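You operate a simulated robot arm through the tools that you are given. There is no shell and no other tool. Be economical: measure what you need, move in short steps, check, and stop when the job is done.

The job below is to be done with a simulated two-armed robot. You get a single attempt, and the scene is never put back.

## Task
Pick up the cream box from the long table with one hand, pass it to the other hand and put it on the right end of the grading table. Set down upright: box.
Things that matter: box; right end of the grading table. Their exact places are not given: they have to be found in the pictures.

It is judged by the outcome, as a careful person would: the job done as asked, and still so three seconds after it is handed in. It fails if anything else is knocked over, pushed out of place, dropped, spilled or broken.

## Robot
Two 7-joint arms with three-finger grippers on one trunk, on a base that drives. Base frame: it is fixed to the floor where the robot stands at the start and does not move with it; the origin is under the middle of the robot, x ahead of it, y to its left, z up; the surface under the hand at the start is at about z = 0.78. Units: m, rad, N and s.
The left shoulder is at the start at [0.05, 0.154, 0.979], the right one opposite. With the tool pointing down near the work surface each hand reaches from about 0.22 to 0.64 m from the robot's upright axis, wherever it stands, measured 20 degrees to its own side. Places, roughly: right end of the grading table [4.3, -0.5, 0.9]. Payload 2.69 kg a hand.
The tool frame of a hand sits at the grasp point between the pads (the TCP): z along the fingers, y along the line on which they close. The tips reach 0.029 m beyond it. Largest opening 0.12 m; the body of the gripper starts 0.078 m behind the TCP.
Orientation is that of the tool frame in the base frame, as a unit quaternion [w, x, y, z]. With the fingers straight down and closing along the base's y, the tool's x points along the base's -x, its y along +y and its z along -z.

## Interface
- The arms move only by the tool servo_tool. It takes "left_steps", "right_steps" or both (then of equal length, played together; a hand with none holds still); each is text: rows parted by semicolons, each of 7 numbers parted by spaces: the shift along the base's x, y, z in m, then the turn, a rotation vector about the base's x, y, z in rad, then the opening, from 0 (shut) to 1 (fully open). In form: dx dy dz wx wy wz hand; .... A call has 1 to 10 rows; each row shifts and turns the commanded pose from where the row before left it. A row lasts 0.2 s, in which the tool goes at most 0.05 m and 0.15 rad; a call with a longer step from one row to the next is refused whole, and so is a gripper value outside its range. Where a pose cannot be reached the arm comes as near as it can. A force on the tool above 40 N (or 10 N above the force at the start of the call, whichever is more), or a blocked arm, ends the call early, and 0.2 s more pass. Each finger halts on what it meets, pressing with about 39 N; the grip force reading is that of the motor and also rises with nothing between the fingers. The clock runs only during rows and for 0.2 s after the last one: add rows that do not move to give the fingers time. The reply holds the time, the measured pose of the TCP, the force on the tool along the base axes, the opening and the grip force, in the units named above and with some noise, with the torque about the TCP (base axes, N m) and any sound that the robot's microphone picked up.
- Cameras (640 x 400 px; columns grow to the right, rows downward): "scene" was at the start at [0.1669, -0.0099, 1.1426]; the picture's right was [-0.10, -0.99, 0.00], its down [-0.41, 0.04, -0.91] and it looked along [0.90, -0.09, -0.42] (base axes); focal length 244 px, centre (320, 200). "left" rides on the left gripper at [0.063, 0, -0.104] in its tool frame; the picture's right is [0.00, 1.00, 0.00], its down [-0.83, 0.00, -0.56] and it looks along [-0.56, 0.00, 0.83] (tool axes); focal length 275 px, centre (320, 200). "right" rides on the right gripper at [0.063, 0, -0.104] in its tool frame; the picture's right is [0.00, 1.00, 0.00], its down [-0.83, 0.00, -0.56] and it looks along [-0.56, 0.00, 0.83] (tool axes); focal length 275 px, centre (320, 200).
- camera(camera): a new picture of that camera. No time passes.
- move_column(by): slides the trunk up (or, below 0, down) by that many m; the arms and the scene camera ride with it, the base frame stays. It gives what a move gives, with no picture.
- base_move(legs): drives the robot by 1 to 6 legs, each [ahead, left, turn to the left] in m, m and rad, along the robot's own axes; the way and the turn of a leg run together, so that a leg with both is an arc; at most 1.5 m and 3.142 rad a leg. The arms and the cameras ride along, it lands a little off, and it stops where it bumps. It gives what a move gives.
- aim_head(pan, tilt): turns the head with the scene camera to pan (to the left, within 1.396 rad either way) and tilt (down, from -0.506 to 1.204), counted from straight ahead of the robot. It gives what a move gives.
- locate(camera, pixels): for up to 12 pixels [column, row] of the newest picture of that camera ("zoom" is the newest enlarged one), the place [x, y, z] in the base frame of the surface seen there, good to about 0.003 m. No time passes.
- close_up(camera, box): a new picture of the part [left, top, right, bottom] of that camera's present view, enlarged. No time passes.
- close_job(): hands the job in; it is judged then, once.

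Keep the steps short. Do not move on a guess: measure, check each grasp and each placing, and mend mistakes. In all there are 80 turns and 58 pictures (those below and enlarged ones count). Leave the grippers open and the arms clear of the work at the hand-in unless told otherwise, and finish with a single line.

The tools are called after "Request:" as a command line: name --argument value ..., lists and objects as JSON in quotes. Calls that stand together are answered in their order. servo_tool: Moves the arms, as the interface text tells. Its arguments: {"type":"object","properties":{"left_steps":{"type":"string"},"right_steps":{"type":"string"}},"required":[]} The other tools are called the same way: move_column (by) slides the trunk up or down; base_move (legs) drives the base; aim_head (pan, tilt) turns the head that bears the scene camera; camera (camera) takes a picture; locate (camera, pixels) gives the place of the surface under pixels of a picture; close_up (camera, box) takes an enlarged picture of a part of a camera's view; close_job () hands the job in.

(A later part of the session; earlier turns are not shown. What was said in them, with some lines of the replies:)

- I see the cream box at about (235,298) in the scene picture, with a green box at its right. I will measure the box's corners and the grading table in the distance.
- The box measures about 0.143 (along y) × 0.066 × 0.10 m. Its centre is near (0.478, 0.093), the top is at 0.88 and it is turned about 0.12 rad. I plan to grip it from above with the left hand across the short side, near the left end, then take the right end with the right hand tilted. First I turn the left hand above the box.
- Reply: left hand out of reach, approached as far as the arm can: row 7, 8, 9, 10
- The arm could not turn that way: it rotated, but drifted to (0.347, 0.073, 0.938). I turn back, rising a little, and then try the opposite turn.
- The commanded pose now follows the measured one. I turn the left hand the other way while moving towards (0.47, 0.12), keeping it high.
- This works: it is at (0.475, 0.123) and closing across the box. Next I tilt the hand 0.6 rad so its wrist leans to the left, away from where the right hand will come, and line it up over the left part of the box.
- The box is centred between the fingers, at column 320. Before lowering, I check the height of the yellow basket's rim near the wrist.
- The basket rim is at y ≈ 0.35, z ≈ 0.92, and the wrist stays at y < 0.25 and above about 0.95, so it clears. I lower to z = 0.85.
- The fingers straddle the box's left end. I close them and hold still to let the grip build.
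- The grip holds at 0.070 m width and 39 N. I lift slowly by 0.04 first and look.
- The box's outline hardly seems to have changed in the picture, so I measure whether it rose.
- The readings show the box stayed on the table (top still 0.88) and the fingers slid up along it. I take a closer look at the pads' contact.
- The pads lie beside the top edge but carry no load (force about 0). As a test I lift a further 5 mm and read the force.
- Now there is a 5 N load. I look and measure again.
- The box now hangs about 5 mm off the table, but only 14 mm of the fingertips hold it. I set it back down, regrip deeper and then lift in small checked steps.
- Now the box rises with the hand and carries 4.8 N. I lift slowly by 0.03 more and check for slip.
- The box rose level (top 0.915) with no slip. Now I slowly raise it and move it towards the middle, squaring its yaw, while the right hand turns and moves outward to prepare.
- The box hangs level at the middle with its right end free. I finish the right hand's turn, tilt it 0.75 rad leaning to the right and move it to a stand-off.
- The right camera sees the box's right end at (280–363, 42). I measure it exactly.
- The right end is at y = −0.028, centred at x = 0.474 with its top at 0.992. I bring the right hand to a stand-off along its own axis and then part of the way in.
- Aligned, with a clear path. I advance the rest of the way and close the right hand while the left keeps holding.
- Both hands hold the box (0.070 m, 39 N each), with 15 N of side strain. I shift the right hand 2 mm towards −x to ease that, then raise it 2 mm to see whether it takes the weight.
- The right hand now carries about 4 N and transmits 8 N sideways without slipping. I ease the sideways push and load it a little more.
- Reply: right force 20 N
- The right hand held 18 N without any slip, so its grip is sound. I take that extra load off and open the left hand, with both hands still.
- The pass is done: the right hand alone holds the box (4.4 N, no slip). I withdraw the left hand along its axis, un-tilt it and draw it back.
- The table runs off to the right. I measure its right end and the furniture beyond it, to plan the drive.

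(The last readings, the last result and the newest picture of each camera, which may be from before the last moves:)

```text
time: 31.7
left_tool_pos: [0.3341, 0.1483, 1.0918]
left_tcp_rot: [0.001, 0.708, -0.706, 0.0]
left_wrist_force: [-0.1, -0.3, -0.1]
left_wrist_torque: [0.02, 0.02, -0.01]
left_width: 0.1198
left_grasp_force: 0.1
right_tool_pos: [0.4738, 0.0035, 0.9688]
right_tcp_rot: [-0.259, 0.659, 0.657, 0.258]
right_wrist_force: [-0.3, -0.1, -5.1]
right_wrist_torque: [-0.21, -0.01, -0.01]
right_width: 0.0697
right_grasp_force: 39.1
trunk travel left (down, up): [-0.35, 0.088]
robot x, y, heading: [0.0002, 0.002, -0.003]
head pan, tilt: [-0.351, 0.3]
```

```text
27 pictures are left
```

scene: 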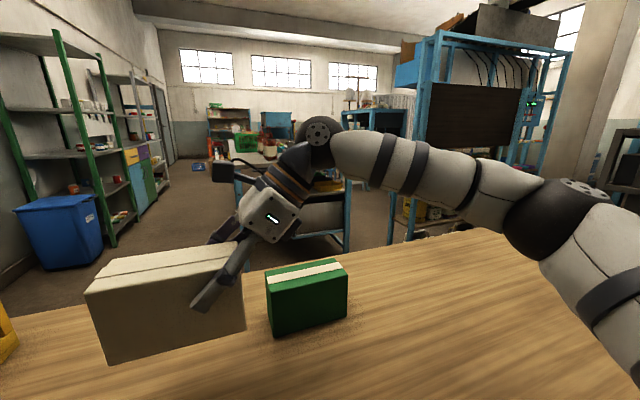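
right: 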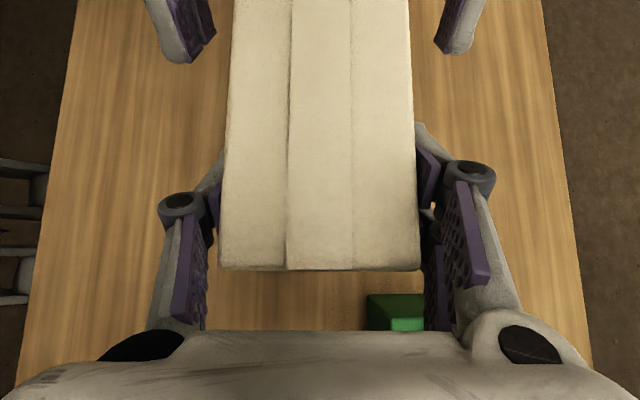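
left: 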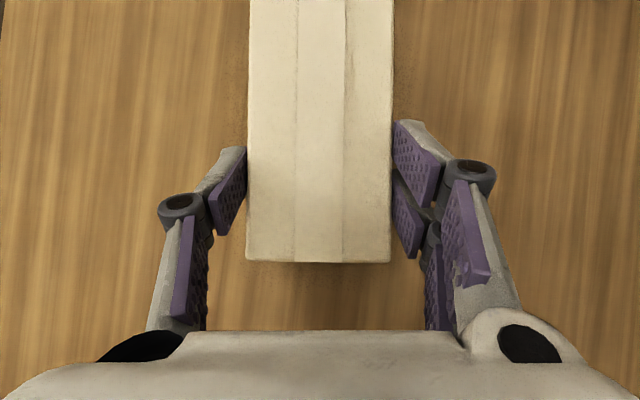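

I raise the box slowly and draw it in, raise the trunk, then look at the room to find the way round.

Request:
servo_tool --right_steps "0 0 0.005 0 0 0 0;-0.004 -0.004 0.008 0 0 0 0;-0.008 -0.008 0.008 0 0 0 0;-0.01 -0.01 0.008 0 0 0 0;-0.01 -0.01 0.008 0 0 0 0;-0.01 -0.01 0.008 0 0 0 0;-0.01 -0.01 0.005 0 0 0 0;-0.01 -0.01 0 0 0 0 0;-0.006 -0.006 0 0 0 0 0;-0.003 -0.003 0 0 0 0 0"

Request:
move_column --by 0.08

Request:
aim_head --pan 0.0 --tilt 0.2

Request:
camera --camera "scene"

Request:
close_up --camera "scene" --box '[240, 110, 560, 310]'

```text
time: 33.9
left_tool_pos: [0.3335, 0.1472, 1.0902]
left_tcp_rot: [0.0, 0.708, -0.706, 0.001]
left_wrist_force: [-0.1, 0.2, -0.1]
left_wrist_torque: [0.0, -0.02, -0.01]
left_width: 0.1202
left_grasp_force: 0.0
right_tool_pos: [0.4006, -0.0682, 1.0194]
right_tcp_rot: [-0.258, 0.659, 0.657, 0.259]
right_wrist_force: [-1.0, 1.3, -4.9]
right_wrist_torque: [-0.17, -0.03, 0.02]
right_width: 0.0695
right_grasp_force: 38.5
trunk travel left (down, up): [-0.35, 0.088]
robot x, y, heading: [-0.0018, 0.0002, -0.001]
head pan, tilt: [-0.351, 0.3]
```

```text
time: 35.1
left_tool_pos: [0.3347, 0.1465, 1.1685]
left_tcp_rot: [0.0, 0.707, -0.707, -0.001]
left_wrist_force: [0.4, -1.0, 0.7]
left_wrist_torque: [-0.01, 0.04, 0.03]
left_width: 0.1197
left_grasp_force: 0.0
right_tool_pos: [0.4029, -0.0678, 1.0976]
right_tcp_rot: [-0.261, 0.658, 0.657, 0.257]
right_wrist_force: [0.0, 0.4, -6.3]
right_wrist_torque: [-0.14, 0.0, 0.03]
right_width: 0.0697
right_grasp_force: 39.3
trunk travel left (down, up): [-0.43, 0.008]
robot x, y, heading: [0.0031, -0.0003, 0.002]
head pan, tilt: [-0.351, 0.3]
```

```text
time: 35.9
left_tool_pos: [0.3338, 0.1478, 1.1693]
left_tcp_rot: [0.0, 0.708, -0.707, -0.001]
left_wrist_force: [0.2, -0.3, -0.8]
left_wrist_torque: [0.0, 0.01, 0.0]
left_width: 0.1199
left_grasp_force: 0.1
right_tool_pos: [0.4014, -0.0673, 1.0997]
right_tcp_rot: [-0.259, 0.658, 0.658, 0.258]
right_wrist_force: [0.1, 1.2, -4.3]
right_wrist_torque: [-0.21, 0.01, 0.02]
right_width: 0.0698
right_grasp_force: 39.6
trunk travel left (down, up): [-0.43, 0.008]
robot x, y, heading: [0.0002, 0.002, -0.002]
head pan, tilt: [0.0, 0.201]
```

```text
26 pictures are left
```

scene: 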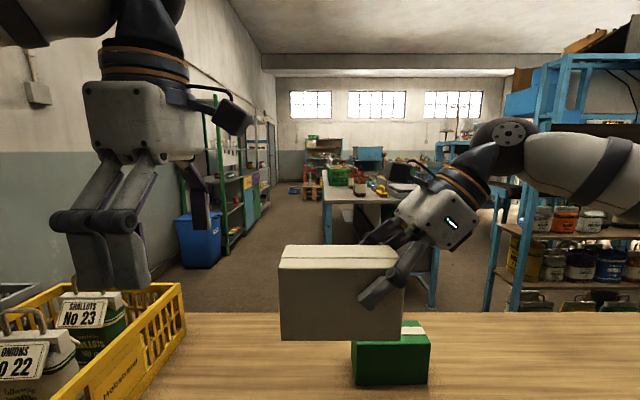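

```text
2.00 times, centred on (400, 210) of scene
```

zoom: 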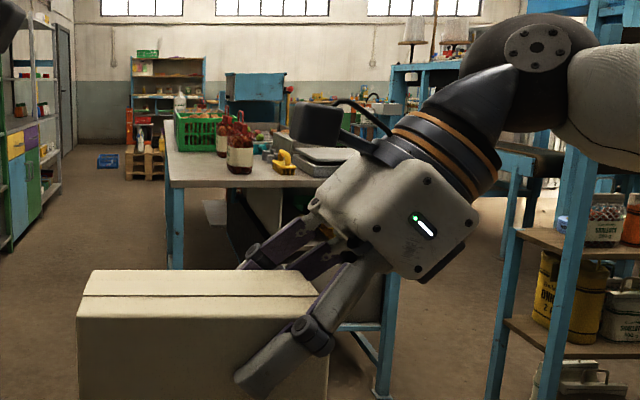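

I measure the cluttered table and what lies behind it.

Request:
locate --camera "zoom" --pixels '[[175, 183], [220, 182], [168, 150], [170, 115], [195, 120], [240, 150], [290, 180], [310, 130], [255, 80], [375, 110], [410, 80], [215, 165]]'

Request:
locate --camera "zoom" --pixels '[[170, 60], [145, 165], [205, 105], [510, 150], [535, 190], [345, 105], [100, 200], [20, 230], [320, 155], [440, 70], [180, 265], [60, 150]]'

```text
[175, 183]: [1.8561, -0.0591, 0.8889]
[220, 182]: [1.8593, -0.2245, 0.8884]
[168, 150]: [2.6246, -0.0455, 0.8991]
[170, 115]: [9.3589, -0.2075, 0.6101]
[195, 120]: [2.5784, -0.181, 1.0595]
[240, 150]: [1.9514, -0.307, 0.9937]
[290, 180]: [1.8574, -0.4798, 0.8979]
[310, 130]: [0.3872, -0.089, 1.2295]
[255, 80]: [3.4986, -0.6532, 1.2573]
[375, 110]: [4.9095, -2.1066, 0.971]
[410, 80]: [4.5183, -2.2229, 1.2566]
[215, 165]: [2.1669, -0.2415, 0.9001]
```

```text
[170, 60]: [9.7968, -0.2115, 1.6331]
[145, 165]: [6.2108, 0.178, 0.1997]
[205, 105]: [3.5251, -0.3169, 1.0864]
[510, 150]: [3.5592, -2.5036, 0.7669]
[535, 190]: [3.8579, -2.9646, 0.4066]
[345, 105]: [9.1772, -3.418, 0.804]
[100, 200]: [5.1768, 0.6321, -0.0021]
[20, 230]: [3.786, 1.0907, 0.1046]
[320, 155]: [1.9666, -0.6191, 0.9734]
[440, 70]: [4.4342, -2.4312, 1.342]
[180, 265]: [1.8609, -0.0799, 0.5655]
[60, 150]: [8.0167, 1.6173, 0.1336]
```

The cluttered table starts at x = 1.86 and runs away from me, so its far (+x) end fits the right end near (4.3, −0.5). I look right and left for the way round the long table.

Request:
aim_head --pan -1.2 --tilt 0.45

Request:
camera --camera "scene"

Request:
aim_head --pan 1.1 --tilt 0.45

Request:
camera --camera "scene"

```text
time: 37.3
left_tool_pos: [0.3344, 0.1477, 1.1693]
left_tcp_rot: [0.0, 0.708, -0.706, 0.0]
left_wrist_force: [1.1, -0.7, -0.6]
left_wrist_torque: [0.02, 0.0, 0.0]
left_width: 0.12
left_grasp_force: 0.1
right_tool_pos: [0.402, -0.0674, 1.0993]
right_tcp_rot: [-0.26, 0.658, 0.658, 0.258]
right_wrist_force: [0.1, 0.5, -5.0]
right_wrist_torque: [-0.19, -0.01, -0.01]
right_width: 0.0697
right_grasp_force: 39.0
trunk travel left (down, up): [-0.43, 0.008]
robot x, y, heading: [0.0001, 0.0019, -0.003]
head pan, tilt: [-1.201, 0.45]
```

```text
24 pictures are left
```

scene: 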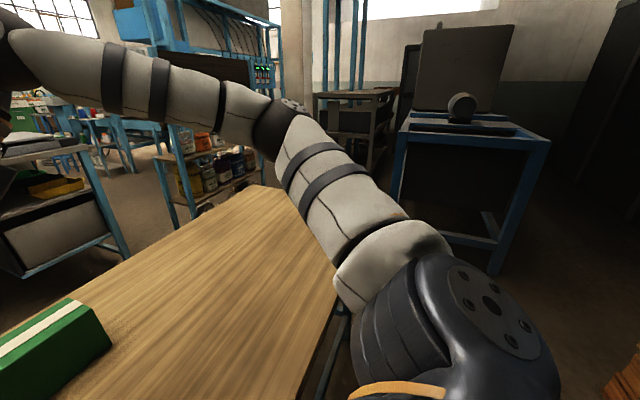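

```text
time: 39.4
left_tool_pos: [0.3322, 0.1476, 1.17]
left_tcp_rot: [0.0, 0.708, -0.706, 0.0]
left_wrist_force: [1.0, -0.4, 0.1]
left_wrist_torque: [-0.02, 0.04, 0.01]
left_width: 0.1202
left_grasp_force: 0.0
right_tool_pos: [0.4021, -0.0675, 1.0997]
right_tcp_rot: [-0.258, 0.659, 0.657, 0.259]
right_wrist_force: [0.4, -0.4, -5.2]
right_wrist_torque: [-0.19, -0.04, -0.03]
right_width: 0.0695
right_grasp_force: 38.7
trunk travel left (down, up): [-0.43, 0.008]
robot x, y, heading: [-0.0021, -0.0035, 0.002]
head pan, tilt: [1.1, 0.45]
```

```text
23 pictures are left
```

scene: 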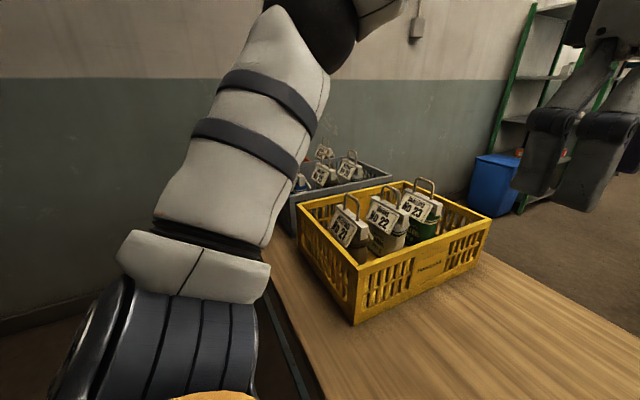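

I look right again at the far pan, to measure the free floor there and behind.

Request:
aim_head --pan -1.39 --tilt 0.5

Request:
camera --camera "scene"

Request:
locate --camera "scene" --pixels '[[235, 178], [190, 178], [263, 200], [400, 265], [320, 150], [350, 120], [480, 130], [560, 200], [590, 330], [120, 180], [145, 210], [635, 250]]'

```text
time: 41.7
left_tool_pos: [0.3334, 0.1474, 1.1698]
left_tcp_rot: [0.0, 0.708, -0.707, 0.0]
left_wrist_force: [1.3, 0.1, -0.3]
left_wrist_torque: [-0.02, -0.02, 0.02]
left_width: 0.1199
left_grasp_force: 0.0
right_tool_pos: [0.4027, -0.0674, 1.0992]
right_tcp_rot: [-0.259, 0.659, 0.658, 0.258]
right_wrist_force: [0.3, 0.4, -5.6]
right_wrist_torque: [-0.2, 0.04, 0.01]
right_width: 0.0696
right_grasp_force: 39.3
trunk travel left (down, up): [-0.43, 0.008]
robot x, y, heading: [-0.0011, 0.0011, 0.002]
head pan, tilt: [-1.389, 0.499]
```

```text
22 pictures are left
```

scene: 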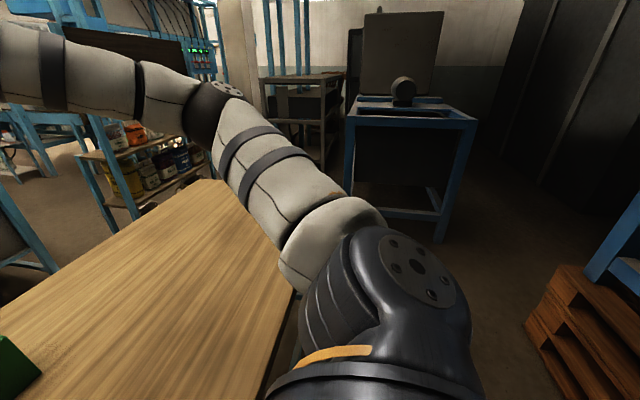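

```text
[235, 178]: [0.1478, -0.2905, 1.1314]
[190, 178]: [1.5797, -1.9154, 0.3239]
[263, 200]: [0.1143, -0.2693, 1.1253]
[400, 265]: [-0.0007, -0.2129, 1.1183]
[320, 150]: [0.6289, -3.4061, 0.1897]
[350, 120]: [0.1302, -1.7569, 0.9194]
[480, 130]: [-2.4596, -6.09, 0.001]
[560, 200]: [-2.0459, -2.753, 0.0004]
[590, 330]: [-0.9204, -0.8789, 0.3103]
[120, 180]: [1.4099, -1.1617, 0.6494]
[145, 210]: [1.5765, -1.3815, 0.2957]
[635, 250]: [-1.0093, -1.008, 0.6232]
```

Request:
locate --camera "scene" --pixels '[[205, 181], [228, 192], [288, 285], [270, 240], [440, 238], [346, 185], [530, 320], [535, 360], [480, 280], [112, 230], [215, 165], [500, 390]]'

```text
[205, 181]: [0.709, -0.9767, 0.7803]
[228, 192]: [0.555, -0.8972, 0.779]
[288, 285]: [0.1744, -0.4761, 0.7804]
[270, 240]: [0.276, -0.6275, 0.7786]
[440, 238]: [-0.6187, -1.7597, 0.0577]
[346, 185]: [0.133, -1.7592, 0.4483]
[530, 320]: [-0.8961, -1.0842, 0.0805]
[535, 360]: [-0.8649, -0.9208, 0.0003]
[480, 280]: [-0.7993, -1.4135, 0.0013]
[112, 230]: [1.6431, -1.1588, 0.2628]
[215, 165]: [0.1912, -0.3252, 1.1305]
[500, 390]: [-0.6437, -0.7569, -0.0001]
```

The map so far:
- The long table spans x 0.17–0.71 and ends at y ≈ −1.0.
- A machine stand spans x −0.62 to 0.13, at y < −1.76.
- A rack stands at x > 1.41, y < −1.16.

I go round the right end. First I back off 0.3 m and turn left 90°, so the arms face +y while I reverse along.

Request:
base_move --legs '[[-0.3, 0, 0], [0, 0, 1.571]]'

```text
time: 47.5
left_tool_pos: [-0.446, 0.3332, 1.1693]
left_tcp_rot: [0.0, 1.0, 0.003, 0.0]
left_wrist_force: [0.9, 0.6, 0.1]
left_wrist_torque: [-0.04, -0.04, -0.02]
left_width: 0.1199
left_grasp_force: 0.2
right_tool_pos: [-0.232, 0.4012, 1.1]
right_tcp_rot: [-0.365, -0.002, 0.931, -0.001]
right_wrist_force: [0.1, -0.2, -5.0]
right_wrist_torque: [-0.01, -0.19, -0.03]
right_width: 0.0697
right_grasp_force: 39.2
trunk travel left (down, up): [-0.43, 0.008]
robot x, y, heading: [-0.2961, 0.0016, 1.575]
head pan, tilt: [-1.389, 0.499]
```

The turn went cleanly and the box is still held. I reverse to y ≈ −1.27, then slide right (+x) by 0.6.

Request:
base_move --legs '[[-1.27, 0, 0], [0, -0.6, 0]]'

Request:
aim_head --pan -1.1 --tilt 0.6

Request:
camera --camera "scene"

```text
time: 58.6
left_tool_pos: [0.1626, -0.9356, 1.1696]
left_tcp_rot: [0.0, 1.0, 0.007, 0.0]
left_wrist_force: [0.0, 0.3, 0.1]
left_wrist_torque: [-0.01, 0.02, 0.02]
left_width: 0.12
left_grasp_force: 0.0
right_tool_pos: [0.3766, -0.8652, 1.1003]
right_tcp_rot: [-0.366, -0.006, 0.931, -0.003]
right_wrist_force: [0.0, -0.4, -4.7]
right_wrist_torque: [-0.01, -0.21, -0.01]
right_width: 0.0697
right_grasp_force: 38.6
trunk travel left (down, up): [-0.43, 0.008]
robot x, y, heading: [0.3114, -1.2666, 1.582]
head pan, tilt: [-1.389, 0.499]
```

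```text
time: 59.4
left_tool_pos: [0.1624, -0.9357, 1.1698]
left_tcp_rot: [0.0, 1.0, 0.007, -0.001]
left_wrist_force: [-0.6, 0.2, 0.5]
left_wrist_torque: [-0.02, 0.01, -0.01]
left_width: 0.1199
left_grasp_force: 0.0
right_tool_pos: [0.3757, -0.8639, 1.0989]
right_tcp_rot: [-0.366, -0.005, 0.93, -0.002]
right_wrist_force: [1.2, 0.5, -4.5]
right_wrist_torque: [0.01, -0.2, 0.0]
right_width: 0.0699
right_grasp_force: 39.2
trunk travel left (down, up): [-0.43, 0.008]
robot x, y, heading: [0.3141, -1.2644, 1.582]
head pan, tilt: [-1.1, 0.6]
```

```text
21 pictures are left
```

scene: 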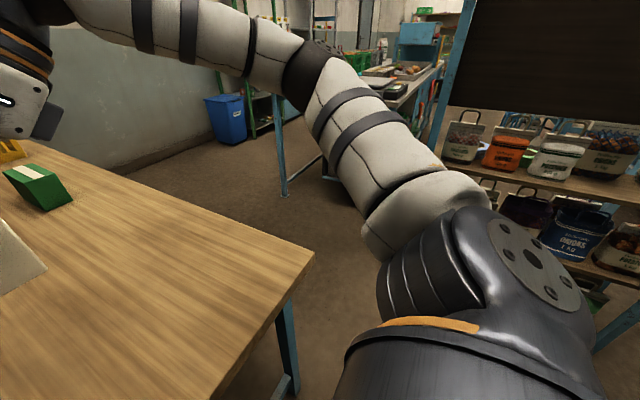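

I measure the rack's edge, the cluttered table's leg and the long table's corner before squeezing through.

Request:
locate --camera "scene" --pixels '[[312, 255], [284, 190], [440, 130], [455, 60], [470, 182], [570, 180], [630, 330], [620, 205], [400, 95], [230, 140], [430, 75], [265, 130]]'

```text
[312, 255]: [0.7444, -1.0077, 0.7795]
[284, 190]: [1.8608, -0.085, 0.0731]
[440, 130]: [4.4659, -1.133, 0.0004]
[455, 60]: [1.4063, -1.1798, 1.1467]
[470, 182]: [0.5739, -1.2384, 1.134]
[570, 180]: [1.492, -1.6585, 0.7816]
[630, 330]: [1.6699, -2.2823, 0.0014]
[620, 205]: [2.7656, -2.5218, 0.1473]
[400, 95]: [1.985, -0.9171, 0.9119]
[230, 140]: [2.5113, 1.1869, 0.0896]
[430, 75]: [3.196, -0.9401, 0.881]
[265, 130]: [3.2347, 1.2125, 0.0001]
```

The gap is x 0.74–1.41. I slide right to x ≈ 1.04 and check before going forward.

Request:
base_move --legs '[[0, 0, -0.011], [0, -0.725, 0]]'

```text
time: 65.8
left_tool_pos: [0.8945, -0.9296, 1.1708]
left_tcp_rot: [0.0, 1.0, 0.004, 0.001]
left_wrist_force: [0.4, 0.1, 0.2]
left_wrist_torque: [-0.03, -0.01, -0.05]
left_width: 0.1197
left_grasp_force: 0.1
right_tool_pos: [1.1093, -0.8601, 1.0987]
right_tcp_rot: [-0.367, -0.003, 0.93, -0.002]
right_wrist_force: [-0.7, -0.6, -4.7]
right_wrist_torque: [0.05, -0.24, 0.03]
right_width: 0.0696
right_grasp_force: 38.8
trunk travel left (down, up): [-0.43, 0.008]
robot x, y, heading: [1.0453, -1.265, 1.578]
head pan, tilt: [-1.1, 0.6]
```

I go forward 1.2 m through the gap, then turn right to face +x.

Request:
base_move --legs '[[1.2, 0, 0], [0, 0, -1.575], [0, 0.55, 0]]'

Request:
aim_head --pan -0.1 --tilt 0.3

Request:
camera --camera "scene"

```text
time: 80.1
left_tool_pos: [1.3568, 0.6429, 1.1705]
left_tcp_rot: [0.0, 0.71, -0.704, 0.0]
left_wrist_force: [0.1, 0.4, 0.8]
left_wrist_torque: [0.0, -0.03, 0.01]
left_width: 0.1201
left_grasp_force: 0.1
right_tool_pos: [1.4287, 0.4288, 1.0998]
right_tcp_rot: [-0.26, 0.656, 0.66, 0.258]
right_wrist_force: [0.6, 0.2, -5.5]
right_wrist_torque: [-0.21, 0.0, -0.05]
right_width: 0.0699
right_grasp_force: 38.9
trunk travel left (down, up): [-0.43, 0.008]
robot x, y, heading: [1.0243, 0.4934, 0.006]
head pan, tilt: [-1.1, 0.6]
```

```text
time: 81.3
left_tool_pos: [1.3581, 0.6429, 1.1703]
left_tcp_rot: [0.0, 0.711, -0.704, 0.0]
left_wrist_force: [0.6, -0.1, 0.4]
left_wrist_torque: [0.03, -0.01, 0.04]
left_width: 0.12
left_grasp_force: 0.3
right_tool_pos: [1.4283, 0.4287, 1.0986]
right_tcp_rot: [-0.26, 0.655, 0.661, 0.256]
right_wrist_force: [0.0, 0.8, -4.5]
right_wrist_torque: [-0.2, 0.01, -0.02]
right_width: 0.0697
right_grasp_force: 39.0
trunk travel left (down, up): [-0.43, 0.008]
robot x, y, heading: [1.0233, 0.4917, 0.008]
head pan, tilt: [-0.099, 0.3]
```

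```text
20 pictures are left
```

scene: 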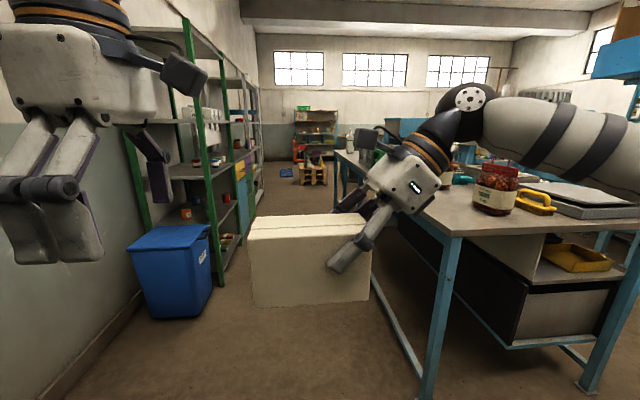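

I am at the corridor's mouth. I measure its two sides: the bin, the shelf posts and the table edge.

Request:
locate --camera "scene" --pixels '[[208, 300], [222, 275], [212, 235], [256, 200], [244, 190], [338, 155], [460, 230], [390, 180], [350, 185], [310, 180], [290, 172], [240, 165]]'

```text
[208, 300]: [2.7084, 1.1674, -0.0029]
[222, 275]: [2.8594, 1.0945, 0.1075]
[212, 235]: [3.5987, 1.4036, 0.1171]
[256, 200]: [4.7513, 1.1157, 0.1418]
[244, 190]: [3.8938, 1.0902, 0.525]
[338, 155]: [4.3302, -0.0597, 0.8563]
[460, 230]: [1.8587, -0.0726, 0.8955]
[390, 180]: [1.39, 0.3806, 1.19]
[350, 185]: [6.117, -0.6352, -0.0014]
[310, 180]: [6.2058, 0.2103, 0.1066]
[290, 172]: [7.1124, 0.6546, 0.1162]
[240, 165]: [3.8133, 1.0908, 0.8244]
```

The corridor is free between y = −0.06 and 1.09, and the table's far corner is near x = 4.35. I drive 2.1 m along it at y ≈ 0.5 and look at the far end.

Request:
base_move --legs '[[1.1, 0.01, -0.008], [1.1, 0, 0]]'

Request:
aim_head --pan -0.7 --tilt 0.35

Request:
camera --camera "scene"

```text
time: 92.2
left_tool_pos: [3.5636, 0.6616, 1.1698]
left_tcp_rot: [0.0, 0.709, -0.705, 0.0]
left_wrist_force: [0.2, 0.4, 0.4]
left_wrist_torque: [-0.02, 0.02, 0.02]
left_width: 0.12
left_grasp_force: 0.0
right_tool_pos: [3.633, 0.4475, 1.0992]
right_tcp_rot: [-0.259, 0.658, 0.659, 0.258]
right_wrist_force: [-0.3, -0.6, -4.7]
right_wrist_torque: [-0.18, 0.0, -0.01]
right_width: 0.0698
right_grasp_force: 38.7
trunk travel left (down, up): [-0.43, 0.008]
robot x, y, heading: [3.2371, 0.513, 0.005]
head pan, tilt: [-0.099, 0.3]
```

```text
time: 93.2
left_tool_pos: [3.565, 0.6625, 1.1699]
left_tcp_rot: [0.0, 0.709, -0.705, 0.001]
left_wrist_force: [0.9, 0.6, -0.5]
left_wrist_torque: [0.01, -0.01, -0.06]
left_width: 0.1201
left_grasp_force: 0.0
right_tool_pos: [3.6325, 0.4481, 1.099]
right_tcp_rot: [-0.26, 0.657, 0.658, 0.258]
right_wrist_force: [0.0, 0.0, -4.4]
right_wrist_torque: [-0.19, 0.01, 0.01]
right_width: 0.0699
right_grasp_force: 39.0
trunk travel left (down, up): [-0.43, 0.008]
robot x, y, heading: [3.2288, 0.5111, 0.005]
head pan, tilt: [-0.7, 0.351]
```

```text
19 pictures are left
```

scene: 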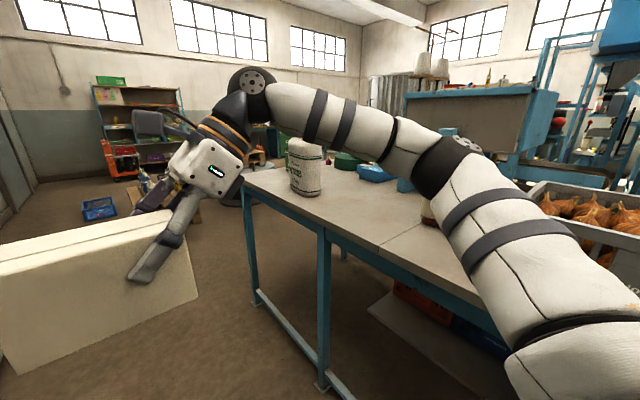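

I see the far end with a white-green bag at (305,165) and some small things behind. I measure the free surface.

Request:
locate --camera "scene" --pixels '[[244, 178], [315, 228], [378, 246], [420, 222], [305, 195], [345, 165], [375, 178], [400, 187], [425, 210], [270, 168], [350, 200], [380, 205]]'

Request:
close_up --camera "scene" --box '[230, 120, 470, 270]'

```text
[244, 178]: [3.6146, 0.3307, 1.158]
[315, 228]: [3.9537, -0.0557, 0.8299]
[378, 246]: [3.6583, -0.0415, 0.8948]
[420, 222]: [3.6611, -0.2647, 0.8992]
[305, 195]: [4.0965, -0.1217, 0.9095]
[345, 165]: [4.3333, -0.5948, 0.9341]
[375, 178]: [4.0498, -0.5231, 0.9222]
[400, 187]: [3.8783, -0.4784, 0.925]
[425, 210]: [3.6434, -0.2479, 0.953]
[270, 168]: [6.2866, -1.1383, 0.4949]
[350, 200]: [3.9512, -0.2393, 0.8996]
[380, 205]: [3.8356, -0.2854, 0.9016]
```

```text
2.67 times, centred on (350, 195) of scene
```

zoom: 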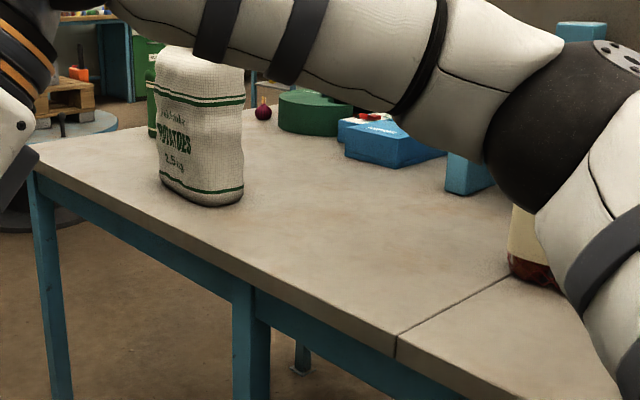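

The potato bag stands at (4.10, −0.13), and the end section runs from x = 3.66 to about 4.4. I check the floor beyond the end before driving there.

Request:
locate --camera "scene" --pixels '[[98, 215], [85, 215], [118, 210], [228, 198], [232, 205], [225, 240], [250, 300], [120, 170], [215, 225]]'

Request:
locate --camera "zoom" --pixels '[[37, 168], [70, 150], [140, 138], [262, 110], [300, 120], [200, 55], [45, 225], [150, 90], [375, 150], [290, 160], [100, 125]]'

```text
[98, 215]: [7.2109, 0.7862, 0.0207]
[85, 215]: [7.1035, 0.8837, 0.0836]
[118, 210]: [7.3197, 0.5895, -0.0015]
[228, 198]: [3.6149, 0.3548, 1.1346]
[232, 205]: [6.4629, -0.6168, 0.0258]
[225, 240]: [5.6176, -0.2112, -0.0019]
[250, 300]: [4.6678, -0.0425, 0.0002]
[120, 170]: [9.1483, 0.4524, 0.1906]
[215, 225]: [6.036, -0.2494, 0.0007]
```

```text
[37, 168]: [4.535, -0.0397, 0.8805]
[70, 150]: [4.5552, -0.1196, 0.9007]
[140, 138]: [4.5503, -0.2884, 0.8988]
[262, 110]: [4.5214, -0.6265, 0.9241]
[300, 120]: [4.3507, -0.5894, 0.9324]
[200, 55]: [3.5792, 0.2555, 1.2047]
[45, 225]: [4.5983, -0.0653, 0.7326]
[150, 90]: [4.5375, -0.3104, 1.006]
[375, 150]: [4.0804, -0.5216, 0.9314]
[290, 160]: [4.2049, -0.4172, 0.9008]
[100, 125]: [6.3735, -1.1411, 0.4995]
```

The table's end is at x ≈ 4.57, with free floor beyond it. I drive past the end to x ≈ 5.15 and turn clockwise to face −x, to look from the end.

Request:
base_move --legs '[[1.0, 0, -0.005], [0.92, 0, 0], [0, 0, -1.571], [0, 0, -1.571]]'

Request:
aim_head --pan 0.5 --tilt 0.4

Request:
camera --camera "scene"

```text
time: 110.4
left_tool_pos: [4.7985, 0.3647, 1.1699]
left_tcp_rot: [0.0, 0.713, 0.701, 0.0]
left_wrist_force: [-0.1, 0.2, -0.2]
left_wrist_torque: [0.03, 0.02, 0.01]
left_width: 0.1198
left_grasp_force: 0.0
right_tool_pos: [4.7351, 0.5798, 1.0996]
right_tcp_rot: [-0.26, -0.652, 0.664, -0.257]
right_wrist_force: [-0.3, 0.6, -4.6]
right_wrist_torque: [0.21, 0.01, 0.02]
right_width: 0.0699
right_grasp_force: 38.9
trunk travel left (down, up): [-0.43, 0.008]
robot x, y, heading: [5.13, 0.5021, 3.12]
head pan, tilt: [-0.7, 0.351]
```

```text
time: 111.8
left_tool_pos: [4.798, 0.3638, 1.1702]
left_tcp_rot: [0.001, 0.713, 0.701, 0.0]
left_wrist_force: [-0.4, 0.3, -0.1]
left_wrist_torque: [0.0, -0.03, -0.02]
left_width: 0.1201
left_grasp_force: 0.0
right_tool_pos: [4.7333, 0.5801, 1.0998]
right_tcp_rot: [-0.26, -0.652, 0.664, -0.257]
right_wrist_force: [0.5, 0.5, -4.6]
right_wrist_torque: [0.22, 0.0, -0.01]
right_width: 0.0694
right_grasp_force: 39.1
trunk travel left (down, up): [-0.43, 0.008]
robot x, y, heading: [5.1381, 0.5041, 3.121]
head pan, tilt: [0.499, 0.4]
```

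```text
17 pictures are left
```

scene: 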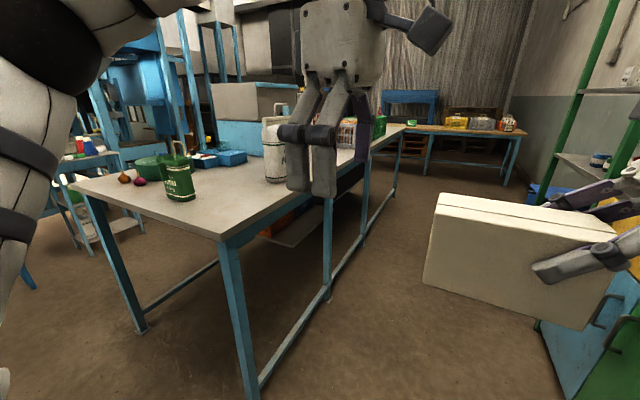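

A clear view of the table's end: free space lies between the green can at (180,185), the white bag and the corner at (222,240). I measure it.

Request:
locate --camera "scene" --pixels '[[75, 184], [220, 237], [180, 198], [195, 180], [165, 180], [138, 181], [240, 205], [220, 195], [268, 178], [285, 178], [200, 215], [250, 175]]'

Request:
close_up --camera "scene" --box '[60, 100, 380, 300]'

```text
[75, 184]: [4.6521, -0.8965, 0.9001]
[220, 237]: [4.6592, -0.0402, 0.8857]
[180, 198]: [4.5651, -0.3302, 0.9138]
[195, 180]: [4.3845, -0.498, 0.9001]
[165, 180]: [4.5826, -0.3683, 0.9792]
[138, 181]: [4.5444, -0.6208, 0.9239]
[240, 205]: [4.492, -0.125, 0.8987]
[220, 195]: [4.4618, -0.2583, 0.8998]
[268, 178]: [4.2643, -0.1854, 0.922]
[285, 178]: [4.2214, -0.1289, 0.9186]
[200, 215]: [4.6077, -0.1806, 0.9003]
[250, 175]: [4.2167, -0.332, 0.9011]
```

```text
2.00 times, centred on (220, 200) of scene
```

zoom: 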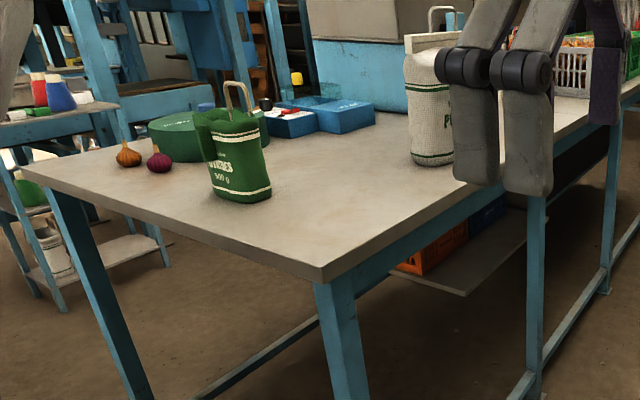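

Targets:
- The table end is at x = 4.655, the green can is at (4.54, −0.35) and the white bag at (4.2, −0.13).
- The free spot for the box centre is about (4.44, −0.18).

First I tuck the left hand back and outward so that it will not pass above the green can.

Request:
servo_tool --left_steps "0.016 -0.024 0.006 0 0 0 1;0.016 -0.024 0.006 0 0 0 1;0.016 -0.024 0.006 0 0 0 1;0.016 -0.024 0.006 0 0 0 1;0.016 -0.024 0.006 0 0 0 1"

Request:
base_move --legs '[[0, 0, 0.02], [0, 0.71, 0]]'

Request:
aim_head --pan 0.1 --tilt 0.55

Request:
camera --camera "scene"

```text
time: 113.0
left_tool_pos: [4.8668, 0.2569, 1.1816]
left_tcp_rot: [0.0, 0.713, 0.701, 0.0]
left_wrist_force: [-0.3, -0.1, -0.3]
left_wrist_torque: [0.02, 0.0, 0.02]
left_width: 0.1199
left_grasp_force: 0.1
left hand out of reach, approached as far as the arm can: row 5
right_tool_pos: [4.7337, 0.5804, 1.0993]
right_tcp_rot: [-0.26, -0.652, 0.664, -0.257]
right_wrist_force: [-0.2, -0.1, -4.9]
right_wrist_torque: [0.19, -0.03, -0.05]
right_width: 0.0701
right_grasp_force: 39.1
trunk travel left (down, up): [-0.43, 0.008]
robot x, y, heading: [5.1313, 0.5035, 3.126]
head pan, tilt: [0.499, 0.4]
```

```text
time: 119.2
left_tool_pos: [4.8759, -0.4545, 1.1813]
left_tcp_rot: [-0.001, 0.705, 0.71, 0.0]
left_wrist_force: [0.3, -1.3, -0.2]
left_wrist_torque: [0.0, 0.01, 0.01]
left_width: 0.12
left_grasp_force: 0.1
right_tool_pos: [4.7358, -0.1345, 1.0989]
right_tcp_rot: [0.258, 0.66, -0.656, 0.261]
right_wrist_force: [0.0, 0.1, -5.3]
right_wrist_torque: [0.2, 0.02, 0.0]
right_width: 0.0699
right_grasp_force: 38.7
trunk travel left (down, up): [-0.43, 0.008]
robot x, y, heading: [5.1424, -0.1997, -3.134]
head pan, tilt: [0.499, 0.4]
```

```text
time: 120.1
left_tool_pos: [4.875, -0.4533, 1.1798]
left_tcp_rot: [-0.001, 0.705, 0.709, -0.001]
left_wrist_force: [0.4, -0.4, 0.0]
left_wrist_torque: [-0.02, 0.02, 0.02]
left_width: 0.1198
left_grasp_force: 0.0
right_tool_pos: [4.7361, -0.1355, 1.0995]
right_tcp_rot: [0.257, 0.66, -0.656, 0.26]
right_wrist_force: [0.7, 1.1, -5.8]
right_wrist_torque: [0.18, 0.01, -0.03]
right_width: 0.0698
right_grasp_force: 39.2
trunk travel left (down, up): [-0.43, 0.008]
robot x, y, heading: [5.1388, -0.1989, -3.137]
head pan, tilt: [0.099, 0.55]
```

```text
15 pictures are left
```

scene: 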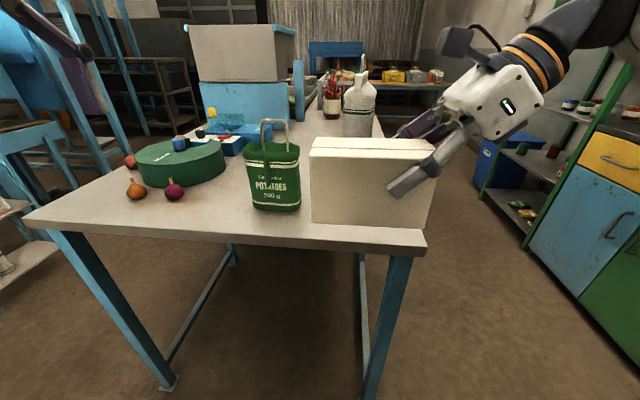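

A good view. I measure the gap between the box's left end and the green bag before moving over the table.

Request:
locate --camera "scene" --pixels '[[298, 165], [297, 205], [270, 122], [315, 180], [314, 220], [428, 200], [300, 150], [375, 130], [346, 130], [355, 225], [420, 235]]'

```text
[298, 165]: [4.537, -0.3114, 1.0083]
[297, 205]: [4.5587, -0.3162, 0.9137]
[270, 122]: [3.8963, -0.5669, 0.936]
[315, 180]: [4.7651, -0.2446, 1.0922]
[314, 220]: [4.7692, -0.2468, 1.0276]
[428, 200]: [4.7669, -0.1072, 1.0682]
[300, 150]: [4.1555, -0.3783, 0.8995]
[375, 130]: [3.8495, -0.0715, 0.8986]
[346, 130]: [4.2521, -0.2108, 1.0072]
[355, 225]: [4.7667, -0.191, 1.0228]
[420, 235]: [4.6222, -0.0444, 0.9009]
```

The gap is 65 mm, with the box at y −0.247 to −0.105. I drive forward 0.2 m over the table.

Request:
base_move --legs '[[0.2, 0, -0.004]]'

Request:
servo_tool --right_steps "-0.005 0 -0.005 0 0 0 0;-0.01 0 -0.01 0 0 0 0;-0.01 0 -0.01 0 0 0 0;-0.01 0 -0.01 0 0 0 0;-0.01 0 -0.01 0 0 0 0;-0.01 0 -0.01 0 0 0 0;-0.01 0 -0.01 0 0 0 0;-0.005 0 -0.01 0 0 0 0;0 0 -0.01 0 0 0 0;0 0 -0.005 0 0 0 0"

Request:
camera --camera "scene"

```text
time: 121.7
left_tool_pos: [4.6779, -0.4548, 1.1827]
left_tcp_rot: [0.0, 0.706, 0.708, 0.0]
left_wrist_force: [-0.6, 0.7, 0.3]
left_wrist_torque: [-0.04, -0.02, -0.01]
left_width: 0.1202
left_grasp_force: 0.1
right_tool_pos: [4.5379, -0.1361, 1.0993]
right_tcp_rot: [0.258, 0.66, -0.657, 0.259]
right_wrist_force: [-0.2, 0.0, -5.9]
right_wrist_torque: [0.22, 0.0, 0.01]
right_width: 0.0698
right_grasp_force: 39.5
trunk travel left (down, up): [-0.43, 0.008]
robot x, y, heading: [4.9401, -0.2042, -3.138]
head pan, tilt: [0.099, 0.55]
```

```text
time: 123.9
left_tool_pos: [4.679, -0.4543, 1.1824]
left_tcp_rot: [0.0, 0.705, 0.709, -0.001]
left_wrist_force: [-0.3, -0.3, -0.2]
left_wrist_torque: [-0.02, 0.03, 0.03]
left_width: 0.1204
left_grasp_force: 0.1
right_tool_pos: [4.4688, -0.1358, 1.0095]
right_tcp_rot: [0.257, 0.66, -0.656, 0.26]
right_wrist_force: [-1.3, -0.9, -5.4]
right_wrist_torque: [0.22, -0.03, -0.01]
right_width: 0.0698
right_grasp_force: 39.0
trunk travel left (down, up): [-0.43, 0.008]
robot x, y, heading: [4.9414, -0.2019, -3.135]
head pan, tilt: [0.099, 0.55]
```

```text
14 pictures are left
```

scene: 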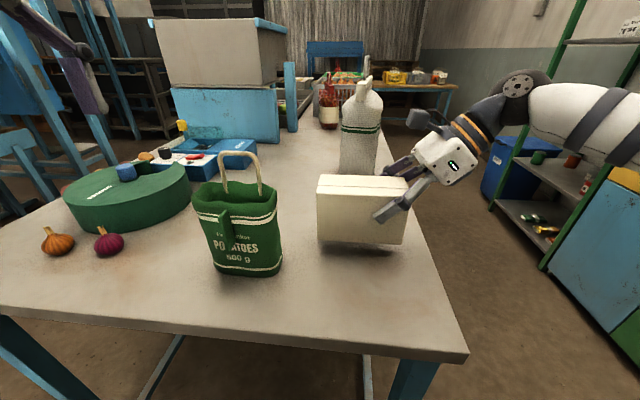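

The box hovers over the free spot. I measure its underside height and levelness before setting it down.

Request:
locate --camera "scene" --pixels '[[320, 236], [402, 241], [322, 200], [375, 198], [400, 238], [360, 280], [340, 180], [390, 182], [376, 170]]'

```text
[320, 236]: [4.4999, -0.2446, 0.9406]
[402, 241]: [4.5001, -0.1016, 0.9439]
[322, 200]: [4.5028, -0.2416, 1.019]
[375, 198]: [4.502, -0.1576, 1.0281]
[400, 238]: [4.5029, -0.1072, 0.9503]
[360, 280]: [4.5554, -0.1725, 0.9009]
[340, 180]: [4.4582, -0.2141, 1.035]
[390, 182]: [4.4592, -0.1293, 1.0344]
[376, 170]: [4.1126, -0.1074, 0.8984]
```

The top is level at 1.035, so the bottom is about 35 mm above the table. I lower 28 mm, then in small steps until contact shows.

Request:
servo_tool --right_steps "0 0 -0.007 0 0 0 0;0 0 -0.008 0 0 0 0;0 0 -0.008 0 0 0 0;0 0 -0.005 0 0 0 0;0 0 -0.002 0 0 0 0;0 0 -0.002 0 0 0 0"

```text
time: 125.3
left_tool_pos: [4.6798, -0.4554, 1.1804]
left_tcp_rot: [0.0, 0.705, 0.709, -0.001]
left_wrist_force: [0.0, -0.5, -0.1]
left_wrist_torque: [0.02, 0.01, -0.01]
left_width: 0.1198
left_grasp_force: 0.1
right_tool_pos: [4.4688, -0.1354, 0.9769]
right_tcp_rot: [0.258, 0.66, -0.657, 0.26]
right_wrist_force: [0.0, -0.3, -4.4]
right_wrist_torque: [0.2, 0.0, -0.01]
right_width: 0.0696
right_grasp_force: 39.3
trunk travel left (down, up): [-0.43, 0.008]
robot x, y, heading: [4.941, -0.202, -3.136]
head pan, tilt: [0.099, 0.55]
```

The hand still carries the full weight, so there is no contact yet. I continue in 1.5 mm steps.

Request:
servo_tool --right_steps "0 0 -0.0015 0 0 0 0;0 0 -0.0015 0 0 0 0"

```text
time: 125.9
left_tool_pos: [4.6805, -0.4548, 1.183]
left_tcp_rot: [-0.001, 0.705, 0.709, -0.001]
left_wrist_force: [0.0, 0.0, 0.5]
left_wrist_torque: [0.02, -0.02, -0.01]
left_width: 0.1199
left_grasp_force: 0.0
right_tool_pos: [4.4691, -0.135, 0.9763]
right_tcp_rot: [0.259, 0.659, -0.657, 0.259]
right_wrist_force: [1.2, 1.8, 5.3]
right_wrist_torque: [-0.79, -0.39, 0.18]
right_width: 0.0699
right_grasp_force: 38.9
trunk travel left (down, up): [-0.43, 0.008]
robot x, y, heading: [4.9378, -0.1997, -3.138]
head pan, tilt: [0.099, 0.55]
```

Contact: the force flipped to +5 N, apparently at the box's left end first. I look closely at the seating.

Request:
close_up --camera "scene" --box '[270, 130, 470, 290]'

```text
2.50 times, centred on (370, 210) of scene
```

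zoom: 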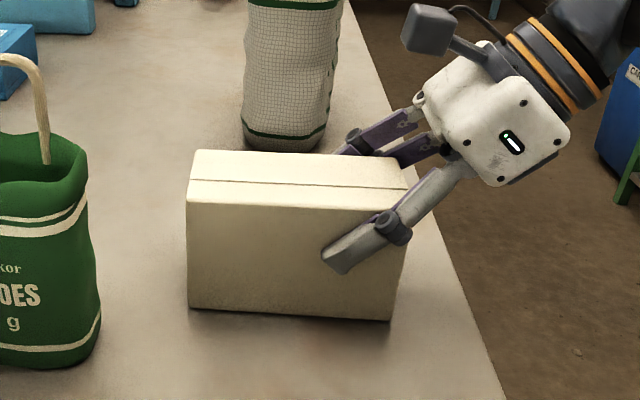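

It is practically flat. I ease the right end down by about 1 mm, then open slowly.

Request:
servo_tool --right_steps "0 0 -0.001 -0.008 0 0 0;0 0 0 0 0 0 0;0 0 0 0 0 0 0.56;0 0 0 0 0 0 0.6;0 0 0 0 0 0 0.7;0 0 0 0 0 0 0.85;0 0 0 0 0 0 1;0 0 0 0 0 0 1"

Request:
close_up --camera "scene" --box '[270, 130, 470, 290]'

Request:
camera --camera "right"

```text
time: 127.7
left_tool_pos: [4.6792, -0.4539, 1.1827]
left_tcp_rot: [-0.002, 0.705, 0.709, 0.0]
left_wrist_force: [-0.7, -0.4, 0.6]
left_wrist_torque: [0.0, -0.01, -0.01]
left_width: 0.1202
left_grasp_force: 0.1
right_tool_pos: [4.4676, -0.136, 0.9738]
right_tcp_rot: [0.26, 0.659, -0.656, 0.262]
right_wrist_force: [-0.6, 0.6, 1.2]
right_wrist_torque: [0.04, -0.03, 0.03]
right_width: 0.12
right_grasp_force: 0.0
trunk travel left (down, up): [-0.43, 0.008]
robot x, y, heading: [4.9374, -0.1983, -3.138]
head pan, tilt: [0.099, 0.55]
```

```text
2.50 times, centred on (370, 210) of scene
```

zoom: 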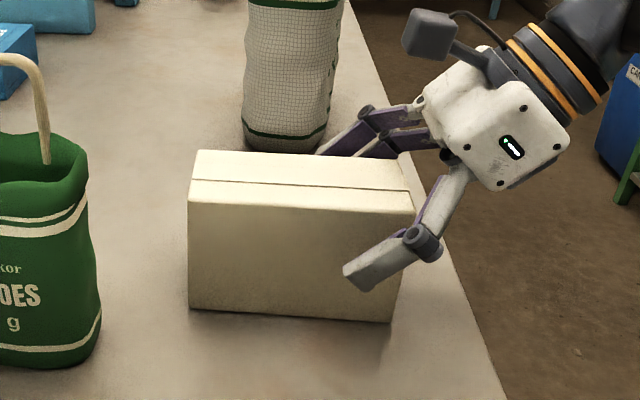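

```text
11 pictures are left
```

right: 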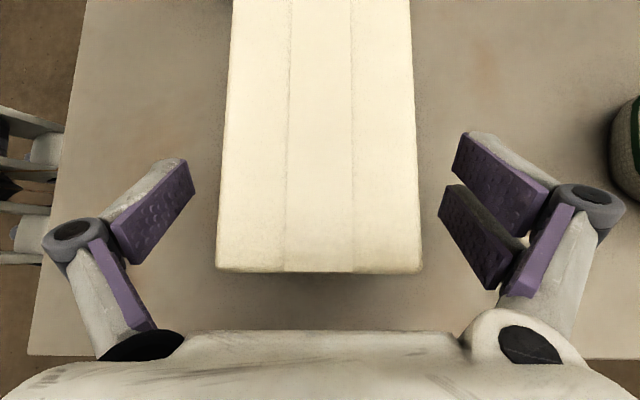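

The box stands free between the open fingers. I withdraw the right hand along its own axis, up and to +y.

Request:
servo_tool --right_steps "0 0.012 0.013 0 0 0 1;0 0.02 0.022 0 0 0 1;0 0.025 0.027 0 0 0 1;0 0.025 0.027 0 0 0 1;0 0.02 0.022 0 0 0 1;0.02 0 0.02 0 0 0 1;0.02 0 0.01 0 0 0 1"

Request:
base_move --legs '[[-0.3, 0, 0]]'

Request:
camera --camera "scene"

```text
time: 129.3
left_tool_pos: [4.6795, -0.4537, 1.1812]
left_tcp_rot: [-0.001, 0.705, 0.709, -0.001]
left_wrist_force: [0.2, -0.2, -0.2]
left_wrist_torque: [-0.02, -0.01, -0.02]
left_width: 0.1202
left_grasp_force: 0.1
right_tool_pos: [4.5084, -0.0326, 1.1143]
right_tcp_rot: [0.26, 0.658, -0.656, 0.262]
right_wrist_force: [0.1, -0.2, 0.0]
right_wrist_torque: [-0.02, 0.02, 0.0]
right_width: 0.1199
right_grasp_force: 0.1
trunk travel left (down, up): [-0.43, 0.008]
robot x, y, heading: [4.9407, -0.1984, -3.135]
head pan, tilt: [0.099, 0.55]
```

```text
time: 131.3
left_tool_pos: [4.9787, -0.453, 1.1821]
left_tcp_rot: [-0.001, 0.704, 0.71, -0.001]
left_wrist_force: [0.0, 0.0, 0.6]
left_wrist_torque: [0.03, 0.02, -0.01]
left_width: 0.1201
left_grasp_force: 0.1
right_tool_pos: [4.8078, -0.0329, 1.1149]
right_tcp_rot: [0.26, 0.659, -0.655, 0.262]
right_wrist_force: [-0.2, 0.3, 0.6]
right_wrist_torque: [0.03, -0.03, -0.01]
right_width: 0.1197
right_grasp_force: 0.1
trunk travel left (down, up): [-0.43, 0.008]
robot x, y, heading: [5.2432, -0.1979, -3.136]
head pan, tilt: [0.099, 0.55]
```

```text
10 pictures are left
```

scene: 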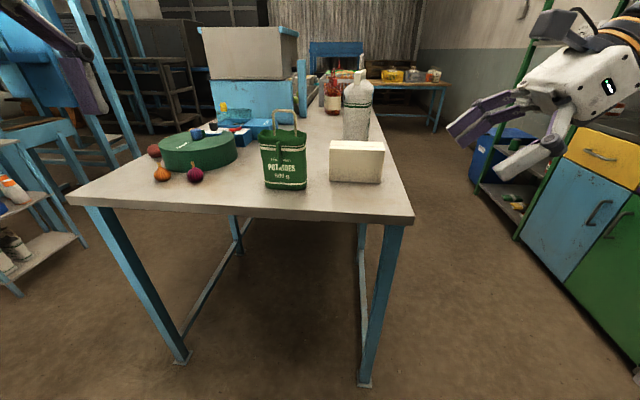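

The box stands upright on the table's end at about (4.47, −0.17), nothing near it has moved, both grippers are open and the arms are clear. I hand in.

Request:
close_job

```text
The job is handed in.
```

The cream box was picked up with the left hand, passed to the right, set upright on the right end of the grading table, and the job is handed in.
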